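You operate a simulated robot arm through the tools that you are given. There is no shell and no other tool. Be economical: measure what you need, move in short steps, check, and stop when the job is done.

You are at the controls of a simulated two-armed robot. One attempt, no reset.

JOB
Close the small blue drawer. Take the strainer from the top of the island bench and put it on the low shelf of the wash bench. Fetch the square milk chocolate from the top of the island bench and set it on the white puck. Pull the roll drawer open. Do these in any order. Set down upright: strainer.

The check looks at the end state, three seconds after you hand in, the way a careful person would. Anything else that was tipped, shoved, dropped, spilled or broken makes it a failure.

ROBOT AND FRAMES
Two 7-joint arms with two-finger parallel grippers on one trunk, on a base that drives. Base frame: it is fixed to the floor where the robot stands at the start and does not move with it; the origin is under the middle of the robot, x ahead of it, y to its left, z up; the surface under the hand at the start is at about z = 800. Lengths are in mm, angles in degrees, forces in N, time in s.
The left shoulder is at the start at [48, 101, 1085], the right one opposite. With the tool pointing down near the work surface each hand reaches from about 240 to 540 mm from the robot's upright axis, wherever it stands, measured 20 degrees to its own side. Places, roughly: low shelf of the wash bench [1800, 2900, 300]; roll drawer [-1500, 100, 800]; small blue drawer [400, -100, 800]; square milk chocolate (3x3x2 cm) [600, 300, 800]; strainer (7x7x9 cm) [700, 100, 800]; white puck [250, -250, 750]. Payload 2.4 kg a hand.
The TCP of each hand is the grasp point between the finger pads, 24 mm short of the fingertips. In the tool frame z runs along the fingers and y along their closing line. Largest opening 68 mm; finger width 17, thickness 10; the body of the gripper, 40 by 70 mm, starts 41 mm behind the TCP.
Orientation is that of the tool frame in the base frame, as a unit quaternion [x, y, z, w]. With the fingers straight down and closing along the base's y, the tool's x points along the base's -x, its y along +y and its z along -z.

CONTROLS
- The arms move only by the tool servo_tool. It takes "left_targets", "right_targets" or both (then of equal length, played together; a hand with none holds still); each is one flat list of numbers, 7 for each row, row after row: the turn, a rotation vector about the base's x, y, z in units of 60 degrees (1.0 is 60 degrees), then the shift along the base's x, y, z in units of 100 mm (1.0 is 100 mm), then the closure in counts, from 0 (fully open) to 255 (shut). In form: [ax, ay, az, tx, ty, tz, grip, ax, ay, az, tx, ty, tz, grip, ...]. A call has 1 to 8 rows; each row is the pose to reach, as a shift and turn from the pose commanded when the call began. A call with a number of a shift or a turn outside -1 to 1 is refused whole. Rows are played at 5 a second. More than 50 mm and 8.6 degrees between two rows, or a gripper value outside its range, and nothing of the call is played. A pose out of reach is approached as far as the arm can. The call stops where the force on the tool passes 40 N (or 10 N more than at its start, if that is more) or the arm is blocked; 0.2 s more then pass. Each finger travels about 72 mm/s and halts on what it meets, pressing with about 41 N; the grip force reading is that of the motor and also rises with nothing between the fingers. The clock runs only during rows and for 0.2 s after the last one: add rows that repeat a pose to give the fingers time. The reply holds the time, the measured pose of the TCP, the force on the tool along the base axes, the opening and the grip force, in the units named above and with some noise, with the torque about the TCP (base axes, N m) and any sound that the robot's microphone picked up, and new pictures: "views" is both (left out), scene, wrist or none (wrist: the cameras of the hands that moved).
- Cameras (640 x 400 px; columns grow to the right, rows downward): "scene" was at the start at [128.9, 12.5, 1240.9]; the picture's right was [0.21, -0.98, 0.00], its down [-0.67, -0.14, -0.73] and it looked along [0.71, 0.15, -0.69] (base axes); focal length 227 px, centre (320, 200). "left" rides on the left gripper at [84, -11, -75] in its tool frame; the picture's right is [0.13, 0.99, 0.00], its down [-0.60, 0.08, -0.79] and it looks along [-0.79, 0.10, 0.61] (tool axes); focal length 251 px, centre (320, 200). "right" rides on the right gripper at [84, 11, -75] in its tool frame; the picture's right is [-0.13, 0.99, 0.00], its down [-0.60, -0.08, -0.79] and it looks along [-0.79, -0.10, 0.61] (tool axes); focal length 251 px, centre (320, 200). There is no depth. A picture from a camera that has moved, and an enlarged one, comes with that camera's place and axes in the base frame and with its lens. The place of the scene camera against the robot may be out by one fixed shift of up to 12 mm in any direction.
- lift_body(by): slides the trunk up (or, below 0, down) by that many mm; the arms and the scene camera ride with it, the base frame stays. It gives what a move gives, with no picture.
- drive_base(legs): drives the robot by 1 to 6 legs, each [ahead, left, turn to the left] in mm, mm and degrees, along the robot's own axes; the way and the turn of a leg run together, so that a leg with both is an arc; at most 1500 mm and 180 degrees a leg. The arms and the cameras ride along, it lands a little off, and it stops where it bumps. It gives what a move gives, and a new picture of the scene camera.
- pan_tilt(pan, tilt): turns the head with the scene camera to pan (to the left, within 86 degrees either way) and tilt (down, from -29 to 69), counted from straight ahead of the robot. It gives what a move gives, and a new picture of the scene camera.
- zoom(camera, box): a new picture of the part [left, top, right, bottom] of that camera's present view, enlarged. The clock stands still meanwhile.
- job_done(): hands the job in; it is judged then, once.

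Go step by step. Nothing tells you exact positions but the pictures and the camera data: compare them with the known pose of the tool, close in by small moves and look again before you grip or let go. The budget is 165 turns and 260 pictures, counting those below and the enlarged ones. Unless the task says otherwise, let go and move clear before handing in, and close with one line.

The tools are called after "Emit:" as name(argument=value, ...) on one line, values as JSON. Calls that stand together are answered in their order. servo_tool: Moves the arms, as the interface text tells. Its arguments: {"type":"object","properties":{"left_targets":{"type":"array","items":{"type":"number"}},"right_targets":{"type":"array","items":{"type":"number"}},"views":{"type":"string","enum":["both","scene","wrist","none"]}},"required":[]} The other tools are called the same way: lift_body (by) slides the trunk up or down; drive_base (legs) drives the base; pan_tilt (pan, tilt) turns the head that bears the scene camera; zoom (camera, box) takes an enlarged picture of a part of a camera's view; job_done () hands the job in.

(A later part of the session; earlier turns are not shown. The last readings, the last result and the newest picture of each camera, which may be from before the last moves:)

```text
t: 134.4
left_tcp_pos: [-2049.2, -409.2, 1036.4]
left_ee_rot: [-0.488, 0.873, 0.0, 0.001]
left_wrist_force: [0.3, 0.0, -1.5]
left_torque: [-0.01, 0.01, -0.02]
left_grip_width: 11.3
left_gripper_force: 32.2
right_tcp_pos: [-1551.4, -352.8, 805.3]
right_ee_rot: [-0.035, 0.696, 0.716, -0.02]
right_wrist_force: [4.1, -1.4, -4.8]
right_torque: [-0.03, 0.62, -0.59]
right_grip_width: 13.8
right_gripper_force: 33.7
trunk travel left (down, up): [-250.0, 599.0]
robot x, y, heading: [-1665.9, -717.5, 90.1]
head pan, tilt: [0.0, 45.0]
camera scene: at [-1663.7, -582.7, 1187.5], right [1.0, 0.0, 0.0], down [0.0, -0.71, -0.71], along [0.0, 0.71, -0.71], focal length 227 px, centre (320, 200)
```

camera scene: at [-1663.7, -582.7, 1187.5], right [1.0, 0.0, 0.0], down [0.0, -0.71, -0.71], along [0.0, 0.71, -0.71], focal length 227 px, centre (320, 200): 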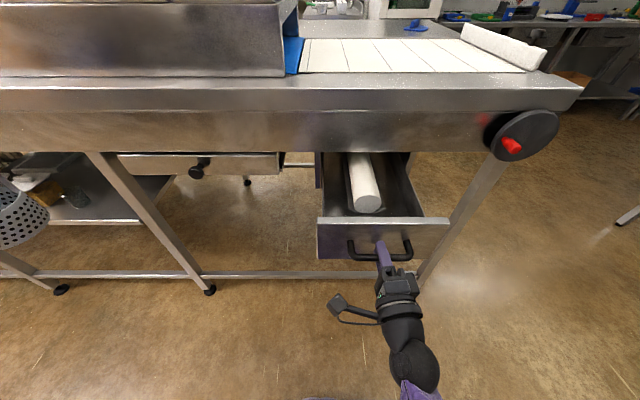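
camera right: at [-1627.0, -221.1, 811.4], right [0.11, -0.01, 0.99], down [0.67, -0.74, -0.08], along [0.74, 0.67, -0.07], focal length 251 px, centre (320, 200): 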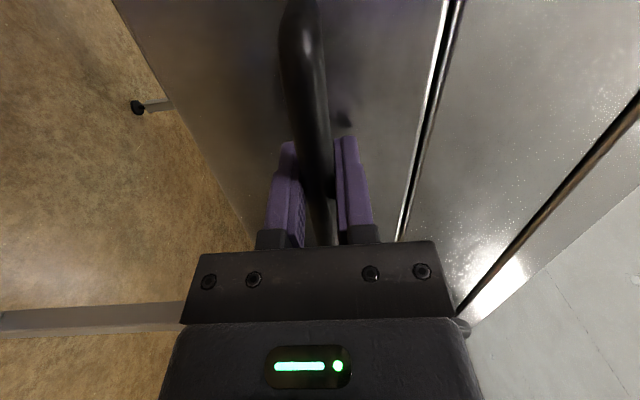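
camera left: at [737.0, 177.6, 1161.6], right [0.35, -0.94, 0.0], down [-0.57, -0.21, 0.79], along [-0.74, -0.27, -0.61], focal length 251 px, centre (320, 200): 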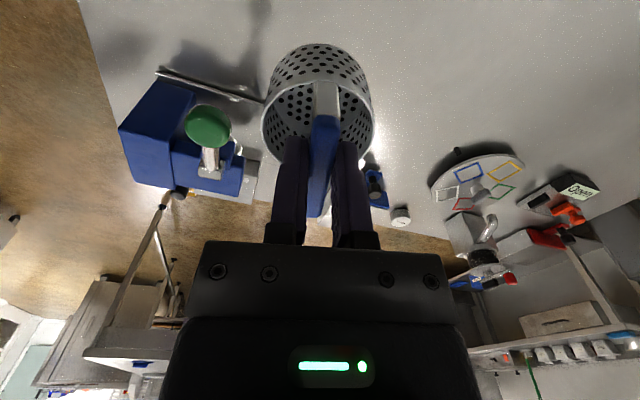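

Emit:
servo_tool(right_targets=[0, 0, 0, 0, -0.12, 0.0, 255, 0, 0, 0, 0, -0.24, 0.0, 255, 0, 0, 0, 0, -0.36, 0.0, 255, 0, 0, 0, 0, -0.48, 0.0, 255, 0, 0, 0, 0, -0.6, 0.0, 255], views="scene")

```text
t: 135.6
left_tcp_pos: [-2049.5, -407.7, 1036.3]
left_ee_rot: [-0.488, 0.873, -0.001, -0.001]
left_wrist_force: [0.9, 0.5, -2.2]
left_torque: [-0.02, 0.02, 0.04]
left_grip_width: 11.4
left_gripper_force: 32.4
right_tcp_pos: [-1549.3, -412.3, 805.2]
right_ee_rot: [-0.035, 0.698, 0.715, -0.02]
right_wrist_force: [-5.8, 0.0, -31.9]
right_torque: [0.09, 0.6, 0.69]
right_grip_width: 13.8
right_gripper_force: 33.6
trunk travel left (down, up): [-250.0, 599.0]
robot x, y, heading: [-1666.9, -718.2, 89.9]
head pan, tilt: [0.0, 45.0]
camera scene: at [-1664.5, -581.5, 1187.4], right [1.0, 0.0, 0.0], down [0.0, -0.71, -0.71], along [0.0, 0.71, -0.71], focal length 227 px, centre (320, 200)
```

scene: 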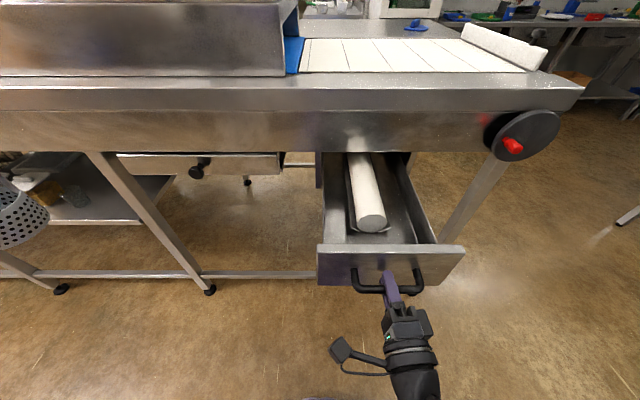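

The drawer is open by about 270 mm, with the roll inside. I'll release the bar and back the base away.

Emit:
servo_tool(right_targets=[0, 0, 0, 0, 0, -0.02, 255, 0, 0, 0, 0, 0, -0.02, 150, 0, 0, 0, 0, 0, -0.02, 60, 0, 0, 0, 0, 0, -0.02, 0, 0, 0, 0, 0, 0, -0.02, 0], views="none")

Emit:
drive_base(legs=[[-350, 0, 0]])

```text
t: 136.8
left_tcp_pos: [-2049.2, -409.9, 1037.5]
left_ee_rot: [-0.488, 0.873, 0.0, 0.001]
left_wrist_force: [1.0, 2.3, -1.2]
left_torque: [-0.01, 0.01, 0.02]
left_grip_width: 11.4
left_gripper_force: 32.4
right_tcp_pos: [-1548.8, -411.8, 804.7]
right_ee_rot: [-0.036, 0.695, 0.717, -0.019]
right_wrist_force: [0.0, 0.0, -0.6]
right_torque: [0.01, 0.02, 0.0]
right_grip_width: 67.9
right_gripper_force: 0.0
trunk travel left (down, up): [-250.0, 599.0]
robot x, y, heading: [-1660.8, -716.4, 90.0]
head pan, tilt: [0.0, 45.0]
```

```text
t: 139.1
left_tcp_pos: [-2047.9, -761.9, 1037.4]
left_ee_rot: [-0.486, 0.874, 0.0, 0.001]
left_wrist_force: [0.8, -0.8, -1.6]
left_torque: [-0.01, 0.0, 0.0]
left_grip_width: 11.6
left_gripper_force: 31.9
right_tcp_pos: [-1547.2, -767.0, 804.8]
right_ee_rot: [-0.033, 0.695, 0.718, -0.017]
right_wrist_force: [-0.6, 0.0, 0.3]
right_torque: [0.0, -0.02, -0.03]
right_grip_width: 68.1
right_gripper_force: 0.0
trunk travel left (down, up): [-250.0, 599.0]
robot x, y, heading: [-1664.7, -1074.5, 89.7]
head pan, tilt: [0.0, 45.0]
camera scene: at [-1663.7, -937.1, 1187.8], right [1.0, 0.0, 0.0], down [0.0, -0.71, -0.71], along [0.0, 0.71, -0.71], focal length 227 px, centre (320, 200)
```

scene: 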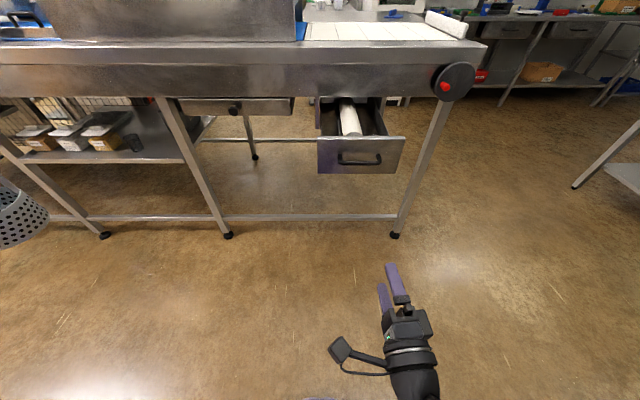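

The roll drawer is done. Now I'll take the strainer toward the wash bench at (1800, 2900) through the corridor between the tables.

Emit:
drive_base(legs=[[0, 0, -90], [1250, 0, 0], [0, 0, 90], [1500, 0, 0], [400, 0, 0]])

Emit:
pan_tilt(pan=-40, tilt=15)

```text
t: 162.3
left_tcp_pos: [-824.9, 1131.5, 1036.0]
left_ee_rot: [-0.493, 0.87, 0.0, 0.001]
left_wrist_force: [-0.1, -0.6, -1.2]
left_torque: [-0.02, -0.01, 0.01]
left_grip_width: 11.1
left_gripper_force: 32.1
right_tcp_pos: [-325.3, 1134.5, 804.9]
right_ee_rot: [-0.04, 0.695, 0.717, -0.023]
right_wrist_force: [0.1, -0.2, 0.2]
right_torque: [-0.02, 0.0, -0.01]
right_grip_width: 68.0
right_gripper_force: 0.1
trunk travel left (down, up): [-250.0, 599.0]
robot x, y, heading: [-433.1, 825.5, 90.7]
head pan, tilt: [0.0, 45.0]
camera scene: at [-438.1, 963.1, 1187.8], right [1.0, 0.01, 0.0], down [0.01, -0.71, -0.71], along [-0.01, 0.71, -0.71], focal length 227 px, centre (320, 200)
```

scene: 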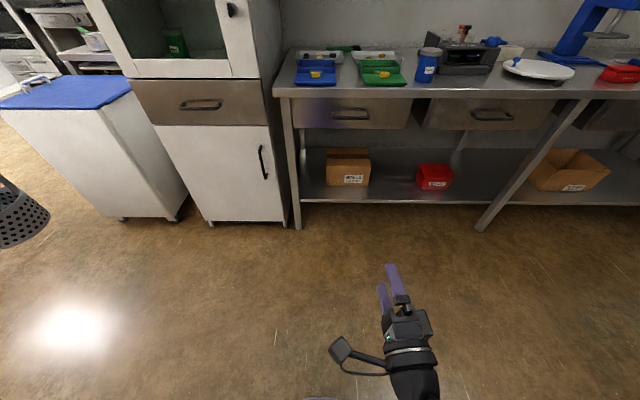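

```text
t: 163.3
left_tcp_pos: [-824.6, 1131.4, 1037.5]
left_ee_rot: [-0.494, 0.87, 0.001, 0.0]
left_wrist_force: [-0.4, 0.3, -1.7]
left_torque: [-0.05, -0.01, -0.02]
left_grip_width: 11.1
left_gripper_force: 31.7
right_tcp_pos: [-325.0, 1135.6, 804.8]
right_ee_rot: [-0.039, 0.696, 0.717, -0.023]
right_wrist_force: [-0.1, -0.4, 0.6]
right_torque: [0.0, 0.02, 0.02]
right_grip_width: 68.1
right_gripper_force: 0.0
trunk travel left (down, up): [-250.0, 599.0]
robot x, y, heading: [-435.4, 825.7, 90.6]
head pan, tilt: [-40.0, 15.0]
camera scene: at [-378.0, 954.2, 1234.5], right [0.78, -0.63, 0.0], down [-0.16, -0.2, -0.97], along [0.61, 0.75, -0.26], focal length 227 px, centre (320, 200)
```

scene: 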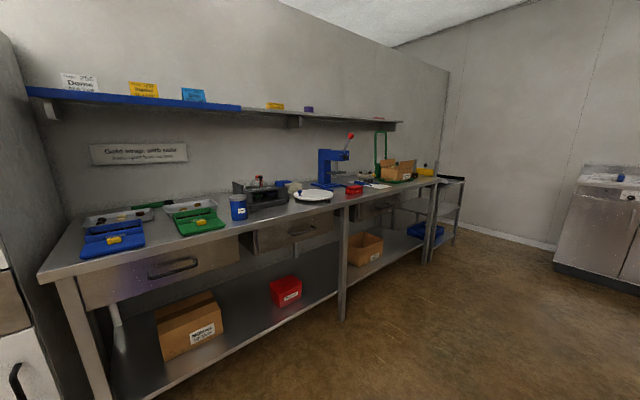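

The wash bench at y ≈ 2900 must lie behind this partition wall. I'll look left for the way round.

Emit:
pan_tilt(pan=45, tilt=20)

Emit:
pan_tilt(pan=5, tilt=10)

```text
t: 164.9
left_tcp_pos: [-824.1, 1131.0, 1037.4]
left_ee_rot: [-0.493, 0.87, 0.0, 0.0]
left_wrist_force: [0.5, -0.2, -2.2]
left_torque: [0.0, -0.01, 0.01]
left_grip_width: 11.3
left_gripper_force: 31.7
right_tcp_pos: [-324.6, 1134.1, 806.0]
right_ee_rot: [-0.04, 0.695, 0.717, -0.023]
right_wrist_force: [0.6, 0.2, 0.3]
right_torque: [-0.01, 0.04, -0.02]
right_grip_width: 67.7
right_gripper_force: 0.0
trunk travel left (down, up): [-250.0, 599.0]
robot x, y, heading: [-432.6, 826.3, 90.5]
head pan, tilt: [45.0, 20.0]
camera scene: at [-503.7, 946.7, 1226.4], right [0.7, 0.72, 0.0], down [0.25, -0.24, -0.94], along [-0.67, 0.66, -0.34], focal length 227 px, centre (320, 200)
```

scene: 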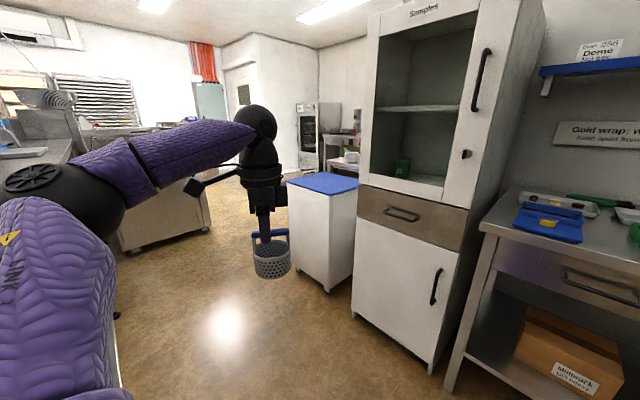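

```text
t: 166.0
left_tcp_pos: [-824.9, 1132.0, 1036.3]
left_ee_rot: [-0.493, 0.87, 0.0, 0.0]
left_wrist_force: [-0.3, 0.5, -2.5]
left_torque: [0.02, -0.01, 0.01]
left_grip_width: 11.5
left_gripper_force: 32.2
right_tcp_pos: [-325.2, 1133.5, 803.6]
right_ee_rot: [-0.04, 0.696, 0.716, -0.023]
right_wrist_force: [-0.3, -0.3, -1.0]
right_torque: [0.05, 0.0, -0.01]
right_grip_width: 67.8
right_gripper_force: 0.1
trunk travel left (down, up): [-250.0, 599.0]
robot x, y, heading: [-438.8, 828.5, 90.7]
head pan, tilt: [5.0, 10.0]
camera scene: at [-446.4, 974.2, 1242.7], right [0.99, 0.1, 0.0], down [0.02, -0.17, -0.98], along [-0.1, 0.98, -0.17], focal length 227 px, centre (320, 200)
```

scene: 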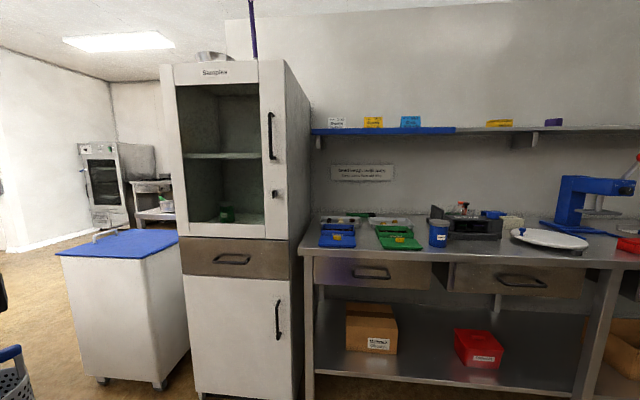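

The way round is left of the blue-lid bin, at around x = -2350. I'll go there in steps.

Emit:
drive_base(legs=[[540, 0, 0], [0, 1500, 0], [0, 420, 0]])

```text
t: 178.3
left_tcp_pos: [-2749.5, 1669.5, 1037.2]
left_ee_rot: [-0.484, 0.875, 0.0, 0.0]
left_wrist_force: [0.4, -0.3, -1.5]
left_torque: [0.0, -0.03, 0.01]
left_grip_width: 11.6
left_gripper_force: 32.6
right_tcp_pos: [-2249.7, 1662.7, 804.9]
right_ee_rot: [-0.033, 0.696, 0.717, -0.016]
right_wrist_force: [0.6, -0.1, 0.4]
right_torque: [0.04, -0.03, 0.0]
right_grip_width: 68.1
right_gripper_force: 0.1
trunk travel left (down, up): [-250.0, 599.0]
robot x, y, heading: [-2368.8, 1360.7, 89.3]
head pan, tilt: [5.0, 10.0]
camera scene: at [-2374.3, 1505.3, 1242.7], right [1.0, 0.08, 0.0], down [0.01, -0.17, -0.98], along [-0.08, 0.98, -0.17], focal length 227 px, centre (320, 200)
```

scene: 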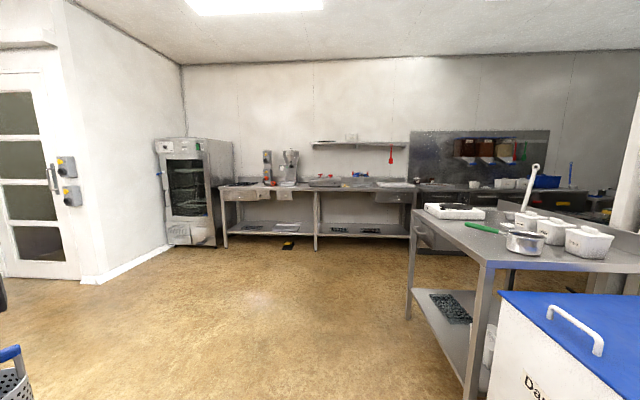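

Emit:
drive_base(legs=[[1500, 0, 0], [250, 0, 0]])

Emit:
pan_tilt(pan=-80, tilt=12)

```text
t: 187.2
left_tcp_pos: [-2702.5, 3429.6, 1036.8]
left_ee_rot: [-0.472, 0.882, 0.0, 0.0]
left_wrist_force: [-0.3, -0.4, -1.4]
left_torque: [0.0, 0.0, -0.03]
left_grip_width: 11.5
left_gripper_force: 32.1
right_tcp_pos: [-2202.4, 3409.6, 805.1]
right_ee_rot: [-0.023, 0.696, 0.718, -0.006]
right_wrist_force: [0.0, -0.2, -0.4]
right_torque: [0.01, -0.05, -0.01]
right_grip_width: 68.0
right_gripper_force: 0.1
trunk travel left (down, up): [-250.0, 599.0]
robot x, y, heading: [-2326.7, 3107.2, 88.0]
head pan, tilt: [5.0, 10.0]
camera scene: at [-2330.5, 3254.4, 1242.7], right [1.0, 0.05, 0.0], down [0.01, -0.17, -0.98], along [-0.05, 0.98, -0.17], focal length 227 px, centre (320, 200)
```

scene: 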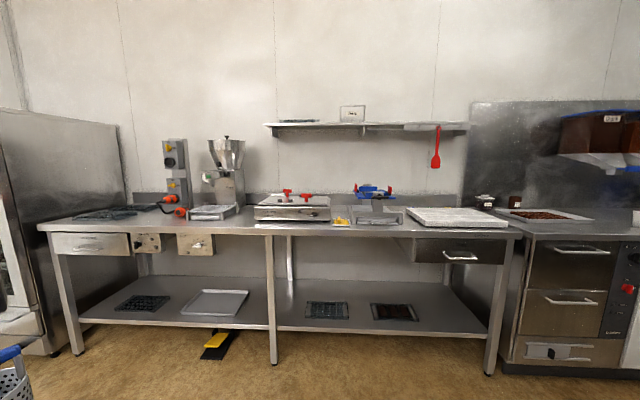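

```text
t: 188.8
left_tcp_pos: [-2701.4, 3428.9, 1037.4]
left_ee_rot: [-0.472, 0.882, 0.001, 0.0]
left_wrist_force: [-0.1, -0.3, -1.9]
left_torque: [-0.01, -0.01, -0.01]
left_grip_width: 11.5
left_gripper_force: 32.6
right_tcp_pos: [-2200.9, 3408.3, 805.5]
right_ee_rot: [-0.023, 0.696, 0.717, -0.006]
right_wrist_force: [-0.4, 0.2, 0.6]
right_torque: [0.01, -0.01, -0.02]
right_grip_width: 68.0
right_gripper_force: 0.0
trunk travel left (down, up): [-250.0, 599.0]
robot x, y, heading: [-2324.3, 3106.0, 87.7]
head pan, tilt: [-80.0, 12.0]
camera scene: at [-2233.2, 3174.6, 1239.5], right [0.14, -0.99, 0.0], down [-0.21, -0.03, -0.98], along [0.97, 0.14, -0.21], focal length 227 px, centre (320, 200)
```

scene: 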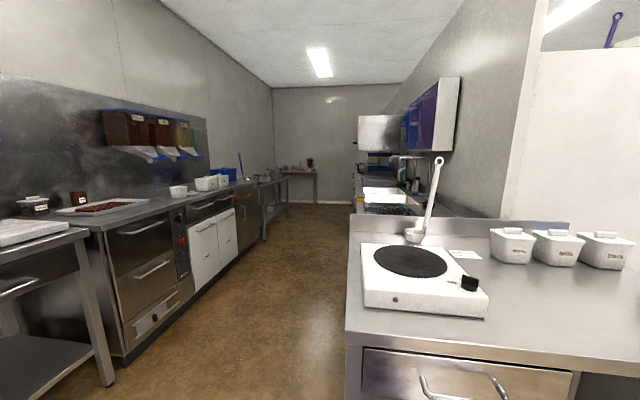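

The wash bench should be along the right-hand row of this corridor. I'll drive down its middle.

Emit:
drive_base(legs=[[580, 0, 0], [0, 0, -88], [1500, 0, 0], [1400, 0, 0]])

Emit:
pan_tilt(pan=-45, tilt=20)

```text
t: 209.3
left_tcp_pos: [868.0, 4075.2, 1036.5]
left_ee_rot: [0.276, 0.961, 0.0, 0.0]
left_wrist_force: [0.5, -0.4, -1.8]
left_torque: [0.01, -0.01, 0.0]
left_grip_width: 11.5
left_gripper_force: 32.3
right_tcp_pos: [860.8, 3575.4, 803.8]
right_ee_rot: [0.468, 0.515, 0.519, 0.496]
right_wrist_force: [0.1, -0.7, 0.1]
right_torque: [0.02, 0.02, -0.01]
right_grip_width: 68.0
right_gripper_force: 0.1
trunk travel left (down, up): [-250.0, 599.0]
robot x, y, heading: [556.1, 3692.0, -0.1]
head pan, tilt: [-80.0, 12.0]
camera scene: at [630.5, 3593.5, 1239.5], right [-0.99, -0.17, 0.0], down [-0.04, 0.2, -0.98], along [0.17, -0.96, -0.21], focal length 227 px, centre (320, 200)
```

scene: 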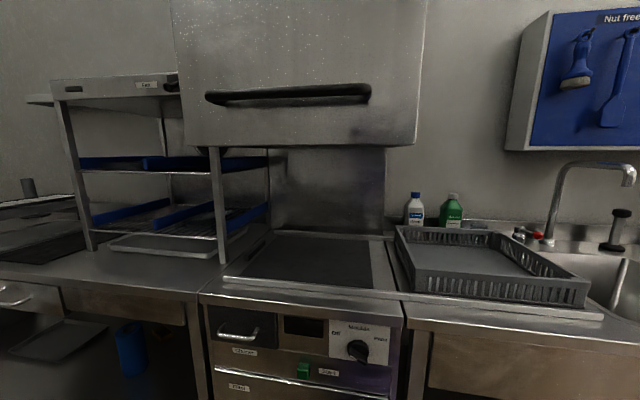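

```text
t: 210.3
left_tcp_pos: [867.1, 4074.8, 1036.6]
left_ee_rot: [0.276, 0.961, 0.0, 0.0]
left_wrist_force: [-0.2, -0.4, -0.6]
left_torque: [0.01, 0.02, 0.02]
left_grip_width: 11.5
left_gripper_force: 32.0
right_tcp_pos: [861.2, 3575.7, 804.8]
right_ee_rot: [0.469, 0.515, 0.519, 0.495]
right_wrist_force: [-0.1, -0.6, 0.3]
right_torque: [0.04, -0.02, 0.01]
right_grip_width: 68.1
right_gripper_force: 0.1
trunk travel left (down, up): [-250.0, 599.0]
robot x, y, heading: [554.2, 3689.8, -0.4]
head pan, tilt: [-45.0, 20.0]
camera scene: at [680.2, 3619.2, 1226.5], right [-0.71, -0.7, 0.0], down [-0.24, 0.24, -0.94], along [0.66, -0.67, -0.34], focal length 227 px, centre (320, 200)
```

scene: 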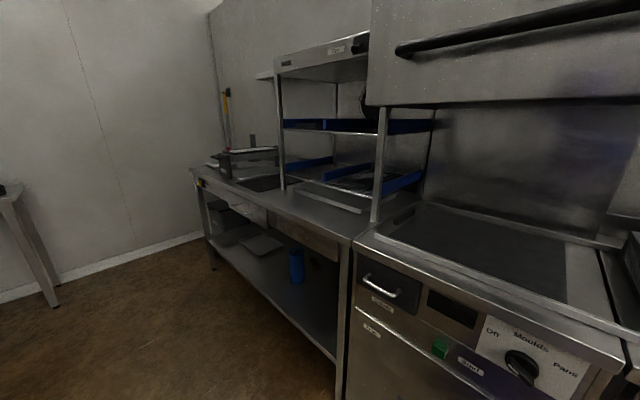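

The bench beyond the dishwasher has a low shelf near x ≈ 1800. I'll drive in front of it and face it.

Emit:
drive_base(legs=[[1150, 30, 0], [0, 0, -90]])

Emit:
pan_tilt(pan=0, tilt=40)

```text
t: 220.0
left_tcp_pos: [2076.1, 3387.7, 1036.4]
left_ee_rot: [0.88, 0.474, -0.001, 0.0]
left_wrist_force: [0.1, 0.4, -2.3]
left_torque: [-0.01, 0.01, -0.02]
left_grip_width: 11.4
left_gripper_force: 32.5
right_tcp_pos: [1576.8, 3405.9, 805.3]
right_ee_rot: [0.696, 0.025, 0.008, 0.717]
right_wrist_force: [-0.7, 0.1, -1.0]
right_torque: [-0.03, -0.01, -0.01]
right_grip_width: 67.9
right_gripper_force: 0.2
trunk travel left (down, up): [-250.0, 599.0]
robot x, y, heading: [1700.2, 3710.9, -91.5]
head pan, tilt: [-45.0, 20.0]
camera scene: at [1629.5, 3580.0, 1226.5], right [-0.69, 0.73, 0.0], down [0.25, 0.23, -0.94], along [-0.68, -0.64, -0.34], focal length 227 px, centre (320, 200)
```

scene: 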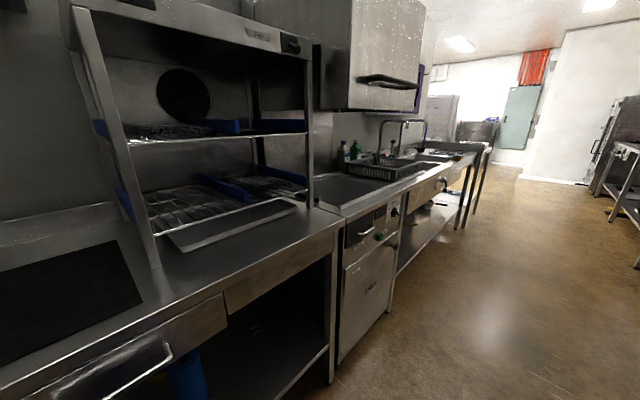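

```text
t: 221.1
left_tcp_pos: [2075.9, 3388.4, 1037.5]
left_ee_rot: [0.881, 0.474, -0.001, 0.001]
left_wrist_force: [-0.7, 0.8, -2.8]
left_torque: [0.03, -0.02, 0.01]
left_grip_width: 11.4
left_gripper_force: 31.7
right_tcp_pos: [1575.9, 3405.3, 805.5]
right_ee_rot: [0.696, 0.024, 0.008, 0.717]
right_wrist_force: [0.0, 0.1, -0.1]
right_torque: [0.02, 0.01, 0.03]
right_grip_width: 68.1
right_gripper_force: 0.2
trunk travel left (down, up): [-250.0, 599.0]
robot x, y, heading: [1700.0, 3713.0, -91.8]
head pan, tilt: [0.0, 40.0]
camera scene: at [1694.7, 3558.9, 1195.1], right [-1.0, 0.03, 0.0], down [0.02, 0.64, -0.77], along [-0.02, -0.77, -0.64], focal length 227 px, centre (320, 200)
```

scene: 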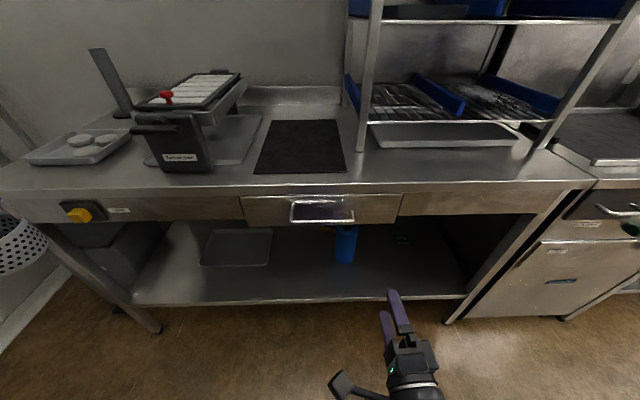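

The low shelf here spans x ≈ 1010–2490, with its front edge at y ≈ 3100 and z ≈ 300, under the bench top. A tool-down hand would not fit under the top, so I plan to set the strainer on the bench top and regrasp it with the right hand, which is already horizontal. I'll inspect the surfaces.

Emit:
zoom(camera="scene", box=[130, 60, 400, 230])

Emit:
zoom(camera="scene", box=[120, 190, 500, 340])

```text
2.35 times, centred on (265, 145) of scene
camera zoom: at [1694.7, 3558.9, 1195.1], right [-1.0, 0.03, 0.0], down [0.02, 0.64, -0.77], along [-0.02, -0.77, -0.64], focal length 535 px, centre (449, 329)
```

zoom: 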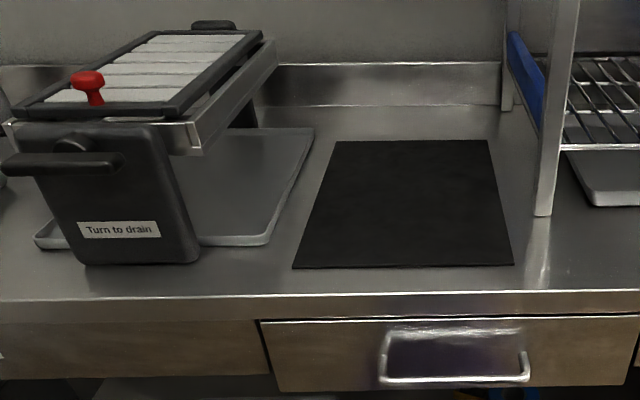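

```text
1.68 times, centred on (310, 265) of scene
camera zoom: at [1694.7, 3558.9, 1195.1], right [-1.0, 0.03, 0.0], down [0.02, 0.64, -0.77], along [-0.02, -0.77, -0.64], focal length 383 px, centre (337, 90)
```

zoom: 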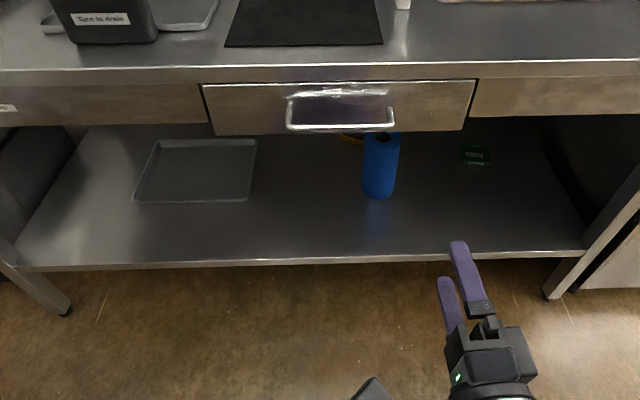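

Plan: raise the trunk, turn to about -135° so the left arm naturally sits over the mat, and set the strainer down there with its bar along x.

Emit:
lift_body(by=200)

Emit:
drive_base(legs=[[0, 0, -43.2], [119, 146, 0]])

Emit:
pan_tilt(pan=45, tilt=45)

Emit:
zoom(camera="left", box=[0, 0, 640, 400])

```text
t: 223.3
left_tcp_pos: [2077.1, 3387.6, 1236.4]
left_ee_rot: [0.881, 0.474, -0.001, -0.001]
left_wrist_force: [0.2, 0.0, -2.0]
left_torque: [0.02, 0.0, 0.01]
left_grip_width: 11.3
left_gripper_force: 32.2
right_tcp_pos: [1575.3, 3406.5, 1004.7]
right_ee_rot: [0.696, 0.024, 0.007, 0.718]
right_wrist_force: [0.0, -0.7, -0.1]
right_torque: [0.0, 0.0, -0.02]
right_grip_width: 68.1
right_gripper_force: 0.1
trunk travel left (down, up): [-450.0, 399.0]
robot x, y, heading: [1698.0, 3711.3, -91.7]
head pan, tilt: [0.0, 40.0]
```

```text
t: 226.8
left_tcp_pos: [1774.4, 3031.7, 1237.2]
left_ee_rot: [0.993, 0.115, 0.0, -0.001]
left_wrist_force: [0.1, -0.3, -1.3]
left_torque: [0.03, -0.01, 0.01]
left_grip_width: 11.3
left_gripper_force: 31.9
right_tcp_pos: [1423.0, 3388.0, 1005.1]
right_ee_rot: [0.656, -0.235, -0.258, 0.669]
right_wrist_force: [0.0, -0.6, 0.5]
right_torque: [0.01, 0.01, -0.01]
right_grip_width: 68.2
right_gripper_force: 0.1
trunk travel left (down, up): [-450.0, 399.0]
robot x, y, heading: [1719.7, 3526.3, -135.1]
head pan, tilt: [0.0, 40.0]
camera scene: at [1641.8, 3440.3, 1396.9], right [-0.71, 0.71, 0.0], down [0.45, 0.45, -0.77], along [-0.54, -0.54, -0.64], focal length 227 px, centre (320, 200)
```

scene: 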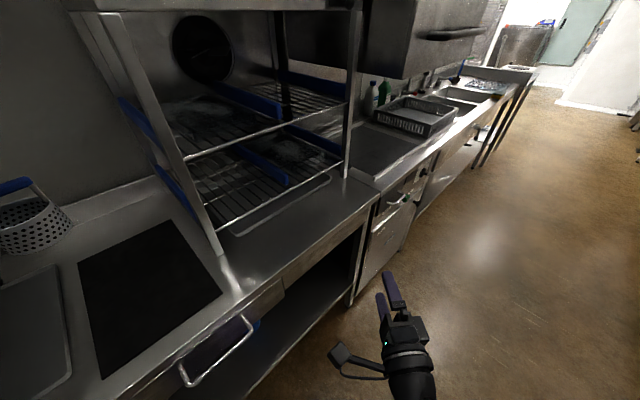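

```text
t: 227.9
left_tcp_pos: [1774.0, 3032.4, 1237.7]
left_ee_rot: [0.993, 0.115, 0.0, 0.0]
left_wrist_force: [-0.1, 0.0, -1.5]
left_torque: [0.02, -0.03, 0.02]
left_grip_width: 11.3
left_gripper_force: 32.1
right_tcp_pos: [1422.3, 3390.1, 1006.0]
right_ee_rot: [0.656, -0.235, -0.258, 0.669]
right_wrist_force: [0.3, -0.2, 0.5]
right_torque: [-0.04, 0.02, -0.01]
right_grip_width: 68.1
right_gripper_force: 0.0
trunk travel left (down, up): [-450.0, 399.0]
robot x, y, heading: [1720.6, 3521.6, -135.0]
head pan, tilt: [45.0, 45.0]
camera scene: at [1701.8, 3419.9, 1389.7], right [-1.0, 0.0, 0.0], down [0.0, 0.71, -0.71], along [0.0, -0.71, -0.71], focal length 227 px, centre (320, 200)
```

scene: 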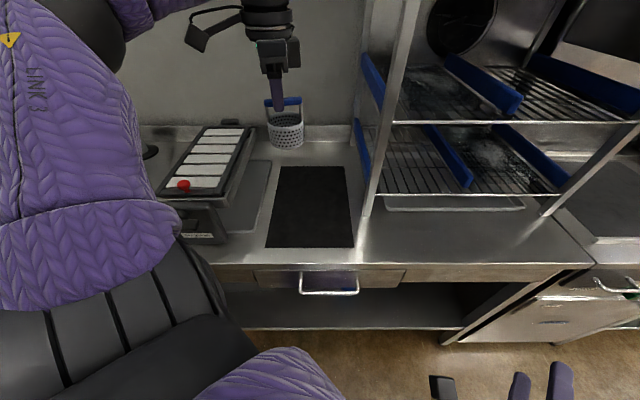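

```text
1.00 times, centred on (320, 200) of left (not enlarged: the box is as wide or as high as the picture)
camera zoom: at [1851.8, 3062.1, 1311.2], right [0.35, -0.94, 0.0], down [-0.57, -0.22, 0.79], along [-0.74, -0.28, -0.61], focal length 251 px, centre (320, 200)
```

zoom: 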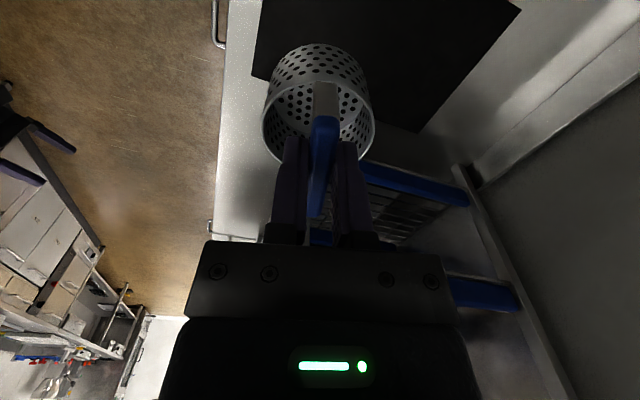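

Bench top is at z ≈ 893 and the strainer is over the mat. I'll lower the trunk 150, then finish with the arm.

Emit:
lift_body(by=-150)

Emit:
servo_tool(left_targets=[0, 0, 0, -0.1, 0, -0.3, 255, 0, 0, 0, -0.12, 0, -0.6, 255, 0, 0, 0, -0.12, 0, -0.9, 255], views="both")

```text
t: 229.7
left_tcp_pos: [1773.3, 3033.7, 1087.5]
left_ee_rot: [0.993, 0.115, 0.0, 0.0]
left_wrist_force: [0.4, 0.1, -1.1]
left_torque: [-0.01, -0.02, 0.02]
left_grip_width: 11.1
left_gripper_force: 32.3
right_tcp_pos: [1421.9, 3389.9, 855.8]
right_ee_rot: [0.656, -0.234, -0.258, 0.67]
right_wrist_force: [0.6, 0.4, 0.2]
right_torque: [-0.02, 0.01, -0.01]
right_grip_width: 68.1
right_gripper_force: 0.1
trunk travel left (down, up): [-300.0, 549.0]
robot x, y, heading: [1718.0, 3524.3, -134.8]
head pan, tilt: [45.0, 45.0]
```

```text
t: 230.5
left_tcp_pos: [1762.1, 3033.7, 996.5]
left_ee_rot: [0.993, 0.115, 0.0, 0.001]
left_wrist_force: [0.2, 0.7, -1.3]
left_torque: [0.01, -0.07, 0.05]
left_grip_width: 11.6
left_gripper_force: 32.5
right_tcp_pos: [1422.0, 3388.9, 854.9]
right_ee_rot: [0.655, -0.234, -0.258, 0.67]
right_wrist_force: [0.3, 0.4, 1.5]
right_torque: [0.01, 0.01, 0.0]
right_grip_width: 68.0
right_gripper_force: 0.1
trunk travel left (down, up): [-300.0, 549.0]
robot x, y, heading: [1721.6, 3521.7, -134.9]
head pan, tilt: [45.0, 45.0]
camera scene: at [1685.3, 3403.4, 1238.5], right [-1.0, 0.0, 0.0], down [0.0, 0.71, -0.71], along [0.0, -0.71, -0.71], focal length 227 px, centre (320, 200)
camera left: at [1839.9, 3062.9, 1070.7], right [0.35, -0.94, 0.0], down [-0.57, -0.22, 0.79], along [-0.74, -0.28, -0.61], focal length 251 px, centre (320, 200)
```

scene: 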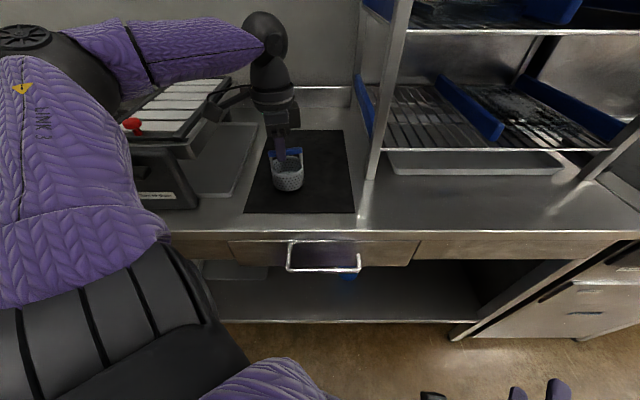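
left: 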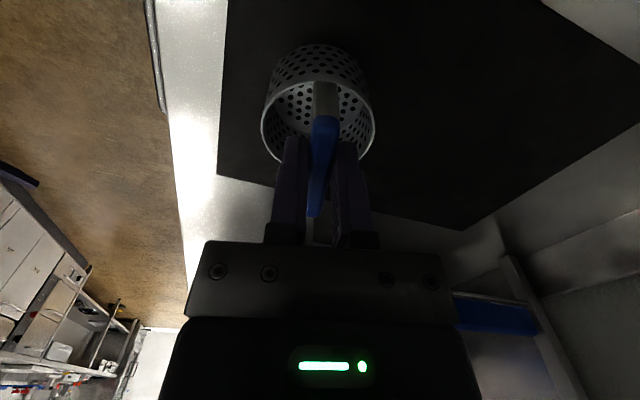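

Emit:
servo_tool(left_targets=[0, 0, 0, 0, 0, -0.05, 255, 0, 0, 0, 0, 0, -0.09, 255, 0, 0, 0, 0, 0, -0.12, 255], views="none")

```text
t: 231.3
left_tcp_pos: [1761.5, 3032.8, 985.0]
left_ee_rot: [0.993, 0.115, 0.0, 0.001]
left_wrist_force: [0.1, 0.4, -1.8]
left_torque: [0.03, -0.01, -0.03]
left_grip_width: 11.4
left_gripper_force: 32.0
right_tcp_pos: [1423.7, 3389.8, 854.5]
right_ee_rot: [0.655, -0.234, -0.258, 0.67]
right_wrist_force: [0.6, 0.2, -0.4]
right_torque: [0.02, -0.01, 0.01]
right_grip_width: 67.9
right_gripper_force: 0.0
trunk travel left (down, up): [-300.0, 549.0]
robot x, y, heading: [1719.8, 3525.1, -135.0]
head pan, tilt: [45.0, 45.0]
```

Emit:
servo_tool(left_targets=[0, 0, 0, 0, 0, -0.025, 255, 0, 0, 0, 0, 0, -0.05, 255, 0, 0, 0, 0, 0, -0.07, 255], views="none")

```text
t: 232.1
left_tcp_pos: [1761.7, 3033.4, 977.7]
left_ee_rot: [0.993, 0.115, 0.0, 0.0]
left_wrist_force: [-0.2, -0.1, -1.5]
left_torque: [-0.01, -0.04, 0.0]
left_grip_width: 11.4
left_gripper_force: 32.0
right_tcp_pos: [1423.1, 3389.0, 854.9]
right_ee_rot: [0.655, -0.235, -0.258, 0.67]
right_wrist_force: [0.6, 0.1, 0.5]
right_torque: [0.0, -0.01, -0.03]
right_grip_width: 67.9
right_gripper_force: 0.2
trunk travel left (down, up): [-300.0, 549.0]
robot x, y, heading: [1718.1, 3523.4, -135.2]
head pan, tilt: [45.0, 45.0]
```

Emit:
servo_tool(left_targets=[0, 0, 0, 0, 0, -0.025, 255, 0, 0, 0, 0, 0, -0.05, 255, 0, 0, 0, 0, 0, -0.07, 255], views="none")

Emit:
zoom(camera="scene", box=[230, 90, 360, 220])

```text
t: 232.9
left_tcp_pos: [1762.3, 3032.1, 971.8]
left_ee_rot: [0.993, 0.115, -0.001, 0.001]
left_wrist_force: [1.6, -1.9, 11.5]
left_torque: [-0.17, 0.33, 0.02]
left_grip_width: 11.6
left_gripper_force: 32.0
right_tcp_pos: [1422.3, 3389.5, 855.3]
right_ee_rot: [0.657, -0.234, -0.258, 0.669]
right_wrist_force: [0.3, 0.8, 0.0]
right_torque: [-0.01, 0.04, 0.01]
right_grip_width: 68.0
right_gripper_force: 0.0
trunk travel left (down, up): [-300.0, 549.0]
robot x, y, heading: [1720.8, 3523.3, -134.8]
head pan, tilt: [45.0, 45.0]
```

```text
3.08 times, centred on (295, 155) of scene
camera zoom: at [1685.5, 3404.2, 1238.8], right [-1.0, 0.0, 0.0], down [0.0, 0.71, -0.71], along [0.0, -0.71, -0.71], focal length 699 px, centre (397, 338)
```

zoom: 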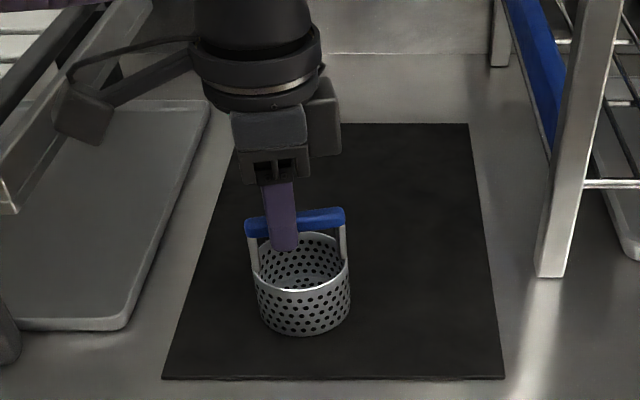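

Contact made and it stands upright on the mat. Release and rise.

Emit:
servo_tool(left_targets=[0, 0, 0, 0, 0, 0.015, 255, 0, 0, 0, 0, 0, 0.015, 170, 0, 0, 0, 0, 0, 0.015, 60, 0, 0, 0, 0, 0, 0.015, 0, 0, 0, 0, 0, 0, 0.015, 0, 0, 0, 0, 0, 0, 0.4, 0, 0, 0, 0, 0, 0, 0.8, 0, 0, 0, 0, 0, 0, 1.0, 0], views="both")

```text
t: 234.7
left_tcp_pos: [1761.6, 3033.7, 1070.5]
left_ee_rot: [0.993, 0.115, 0.0, 0.0]
left_wrist_force: [0.1, -0.4, 0.2]
left_torque: [0.03, -0.03, 0.0]
left_grip_width: 67.8
left_gripper_force: 0.1
right_tcp_pos: [1423.4, 3389.6, 854.4]
right_ee_rot: [0.656, -0.235, -0.257, 0.669]
right_wrist_force: [0.5, 0.0, 0.2]
right_torque: [-0.04, 0.0, -0.04]
right_grip_width: 67.9
right_gripper_force: 0.1
trunk travel left (down, up): [-300.0, 549.0]
robot x, y, heading: [1725.0, 3524.5, -135.3]
head pan, tilt: [45.0, 45.0]
camera scene: at [1685.2, 3403.6, 1238.5], right [-1.0, 0.0, 0.0], down [0.0, 0.71, -0.71], along [0.0, -0.71, -0.71], focal length 227 px, centre (320, 200)
camera left: at [1840.3, 3063.5, 1145.4], right [0.35, -0.94, 0.0], down [-0.57, -0.21, 0.79], along [-0.74, -0.28, -0.61], focal length 251 px, centre (320, 200)
```

scene: 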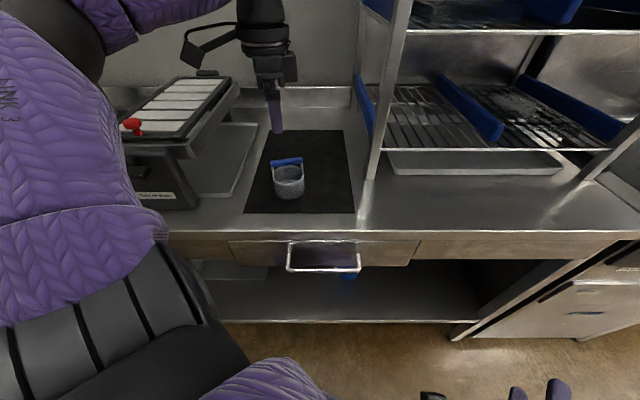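
left: 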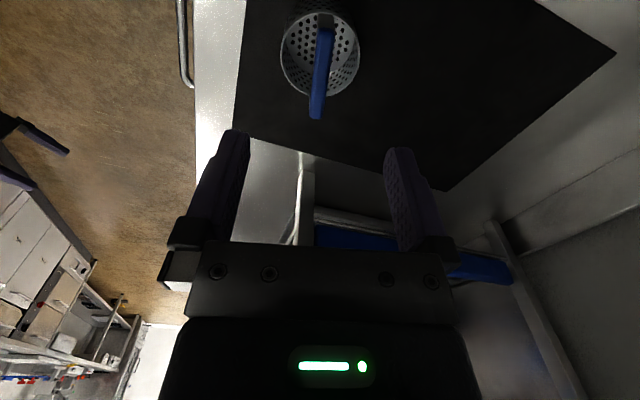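

The strainer stands on the mat with its bar at about 13–15°. I'll raise the trunk so the right hand is at bar height, back off and turn to about -80° so it can approach square to the bar.

Emit:
lift_body(by=117)

Emit:
drive_base(legs=[[-200, 0, 0], [0, 0, 54.6], [120, -94, 0]])

Emit:
pan_tilt(pan=-5, tilt=45)

Emit:
zoom(camera="right", box=[0, 0, 640, 400])

```text
t: 236.1
left_tcp_pos: [1761.2, 3033.3, 1188.3]
left_ee_rot: [0.993, 0.115, 0.0, -0.001]
left_wrist_force: [0.2, 0.3, 0.3]
left_torque: [0.0, 0.02, -0.01]
left_grip_width: 67.9
left_gripper_force: 0.1
right_tcp_pos: [1421.7, 3389.6, 971.8]
right_ee_rot: [0.656, -0.235, -0.257, 0.67]
right_wrist_force: [-0.2, 0.5, -0.4]
right_torque: [-0.02, 0.0, -0.01]
right_grip_width: 68.2
right_gripper_force: 0.1
trunk travel left (down, up): [-417.0, 432.0]
robot x, y, heading: [1721.0, 3521.6, -135.0]
head pan, tilt: [45.0, 45.0]
```

```text
t: 241.1
left_tcp_pos: [2209.5, 3276.6, 1187.6]
left_ee_rot: [0.833, 0.553, -0.001, 0.0]
left_wrist_force: [0.3, -0.6, 0.3]
left_torque: [0.0, 0.03, -0.02]
left_grip_width: 67.8
left_gripper_force: 0.1
right_tcp_pos: [1720.3, 3212.7, 971.9]
right_ee_rot: [0.691, 0.088, 0.073, 0.714]
right_wrist_force: [-0.3, -1.1, -0.1]
right_torque: [0.01, 0.0, -0.01]
right_grip_width: 67.8
right_gripper_force: 0.1
trunk travel left (down, up): [-417.0, 432.0]
robot x, y, heading: [1790.5, 3532.7, -81.0]
head pan, tilt: [45.0, 45.0]
camera scene: at [1857.3, 3450.8, 1356.5], right [-0.59, -0.81, 0.0], down [-0.57, 0.42, -0.71], along [0.57, -0.42, -0.71], focal length 227 px, centre (320, 200)
```

scene: 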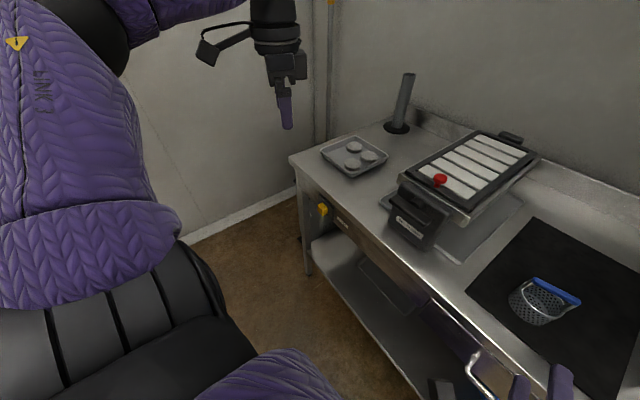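

```text
t: 242.3
left_tcp_pos: [2209.6, 3276.9, 1189.6]
left_ee_rot: [0.833, 0.553, 0.001, 0.0]
left_wrist_force: [0.7, 0.6, -0.1]
left_torque: [0.01, -0.01, 0.0]
left_grip_width: 68.1
left_gripper_force: 0.0
right_tcp_pos: [1722.3, 3213.2, 971.8]
right_ee_rot: [0.691, 0.088, 0.074, 0.714]
right_wrist_force: [0.2, 0.4, -0.2]
right_torque: [0.01, -0.01, 0.01]
right_grip_width: 68.3
right_gripper_force: 0.1
trunk travel left (down, up): [-417.0, 432.0]
robot x, y, heading: [1788.7, 3533.0, -81.1]
head pan, tilt: [-5.0, 45.0]
camera scene: at [1797.5, 3418.2, 1356.5], right [-1.0, -0.07, 0.0], down [-0.05, 0.71, -0.71], along [0.05, -0.71, -0.71], focal length 227 px, centre (320, 200)
```

scene: 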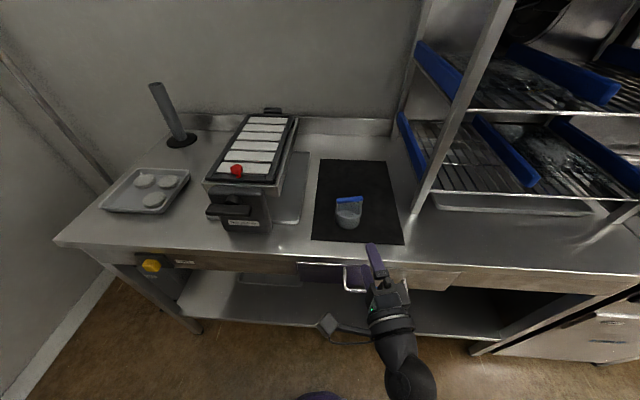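

```text
1.00 times, centred on (320, 200) of right (not enlarged: the box is as wide or as high as the picture)
camera zoom: at [1786.9, 3306.5, 977.4], right [-0.11, 0.0, 0.99], down [-0.77, 0.63, -0.09], along [-0.63, -0.77, -0.07], focal length 251 px, centre (320, 200)
```

zoom: 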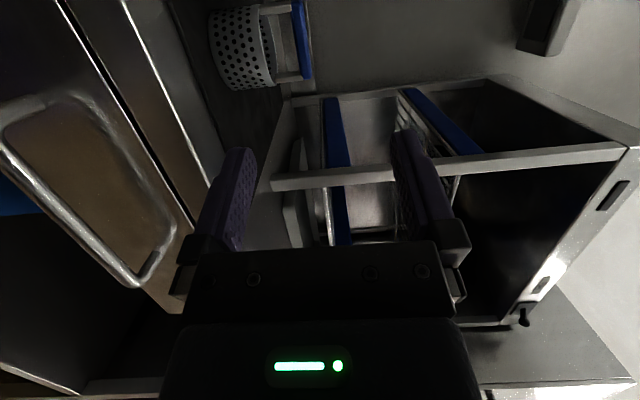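

Emit:
zoom(camera="right", box=[190, 0, 350, 100])

Emit:
zoom(camera="scene", box=[310, 180, 390, 250])

```text
4.00 times, centred on (270, 50) of right
camera zoom: at [1786.9, 3306.5, 977.4], right [-0.11, 0.0, 0.99], down [-0.77, 0.63, -0.09], along [-0.63, -0.77, -0.07], focal length 1006 px, centre (520, 800)
```

zoom: 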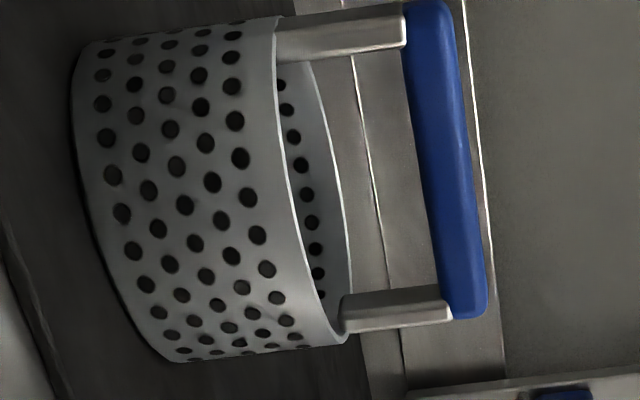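

```text
5.71 times, centred on (350, 215) of scene
camera zoom: at [1797.5, 3418.2, 1356.5], right [-1.0, -0.07, 0.0], down [-0.05, 0.71, -0.71], along [0.05, -0.71, -0.71], focal length 1299 px, centre (149, 114)
```

zoom: 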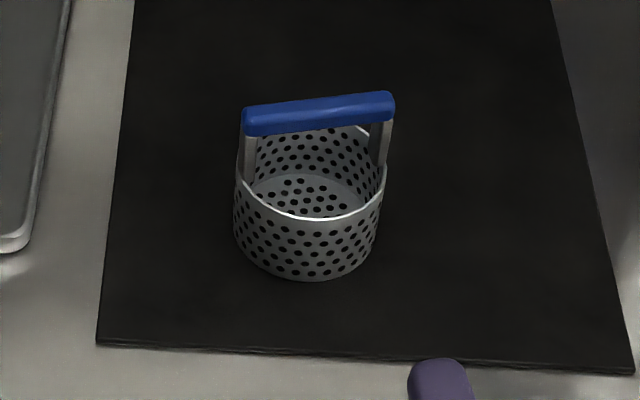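

Clear view: bar centre at about (1758, 3033, 957), with about 23 mm between rim and bar. I'll narrow the opening to 24 mm, align z and approach.

Emit:
servo_tool(right_targets=[0, 0, 0, 0, 0, -0.15, 165, 0, 0, 0, 0.08, -0.4, -0.15, 165, 0, 0, 0, 0.16, -0.8, -0.15, 165, 0, 0, 0, 0.2, -1.0, -0.15, 165], views="wrist")

Emit:
zoom(camera="scene", box=[310, 180, 410, 260])

```text
t: 243.3
left_tcp_pos: [2209.5, 3277.1, 1187.8]
left_ee_rot: [0.833, 0.553, 0.0, -0.001]
left_wrist_force: [-0.1, 0.1, 0.6]
left_torque: [0.02, 0.0, 0.03]
left_grip_width: 67.9
left_gripper_force: 0.2
right_tcp_pos: [1743.1, 3113.7, 957.6]
right_ee_rot: [0.691, 0.089, 0.074, 0.714]
right_wrist_force: [0.9, 0.9, 0.3]
right_torque: [0.01, -0.01, 0.0]
right_grip_width: 24.0
right_gripper_force: 0.1
trunk travel left (down, up): [-417.0, 432.0]
robot x, y, heading: [1789.0, 3531.1, -81.4]
head pan, tilt: [-5.0, 45.0]
camera right: at [1808.1, 3206.3, 964.1], right [-0.11, 0.0, 0.99], down [-0.77, 0.63, -0.09], along [-0.63, -0.77, -0.07], focal length 251 px, centre (320, 200)
```

right: 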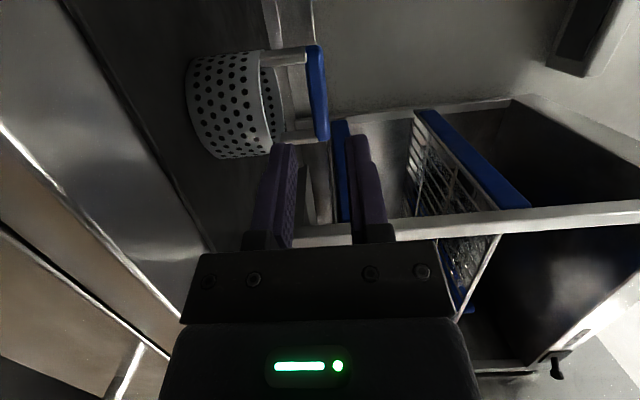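

```text
5.00 times, centred on (360, 220) of scene
camera zoom: at [1797.4, 3418.1, 1356.5], right [-1.0, -0.07, 0.0], down [-0.05, 0.71, -0.71], along [0.05, -0.71, -0.71], focal length 1136 px, centre (120, 100)
```

zoom: 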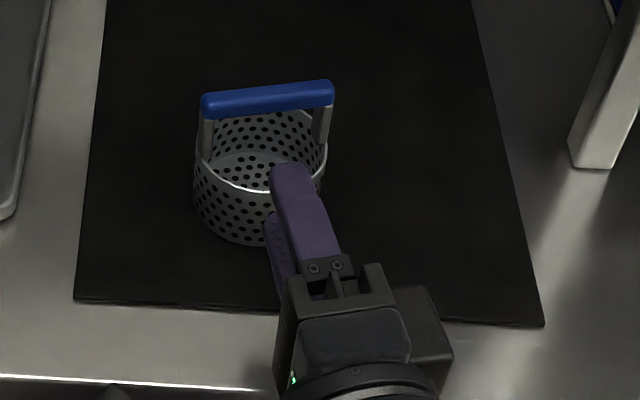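

Bar is centred between the fingers (z ≈ 957). I'll continue in.

Emit:
servo_tool(right_targets=[0, 0, 0, 0.07, -0.3, 0, 165, 0, 0, 0, 0.12, -0.55, 0, 165], views="wrist")

Emit:
zoom(camera="scene", box=[310, 180, 410, 260])

```text
t: 243.9
left_tcp_pos: [2208.3, 3276.8, 1187.6]
left_ee_rot: [0.834, 0.552, -0.001, -0.001]
left_wrist_force: [0.3, 0.4, 0.2]
left_torque: [0.01, -0.02, -0.02]
left_grip_width: 68.1
left_gripper_force: 0.0
right_tcp_pos: [1754.3, 3058.2, 957.5]
right_ee_rot: [0.691, 0.088, 0.074, 0.714]
right_wrist_force: [0.6, 0.3, -0.8]
right_torque: [-0.01, -0.01, -0.02]
right_grip_width: 24.1
right_gripper_force: 0.1
trunk travel left (down, up): [-417.0, 432.0]
robot x, y, heading: [1786.1, 3532.3, -81.4]
head pan, tilt: [-5.0, 45.0]
camera right: at [1820.2, 3150.9, 963.9], right [-0.11, 0.0, 0.99], down [-0.77, 0.63, -0.09], along [-0.63, -0.77, -0.07], focal length 251 px, centre (320, 200)
```

right: 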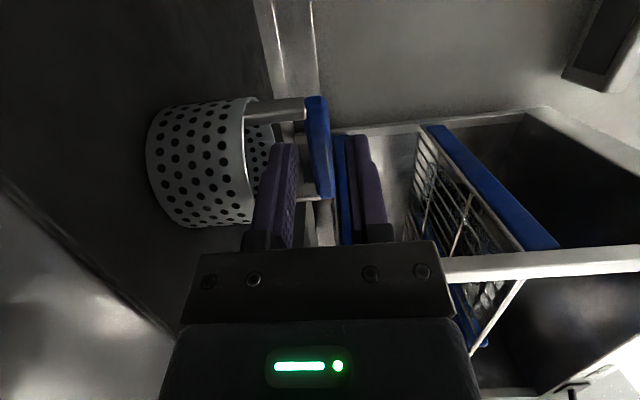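

```text
5.00 times, centred on (360, 220) of scene
camera zoom: at [1797.5, 3417.8, 1356.5], right [-1.0, -0.07, 0.0], down [-0.05, 0.71, -0.71], along [0.05, -0.71, -0.71], focal length 1136 px, centre (120, 100)
```

zoom: 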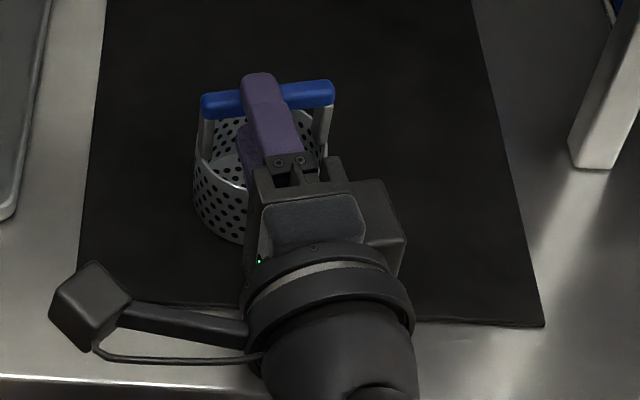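

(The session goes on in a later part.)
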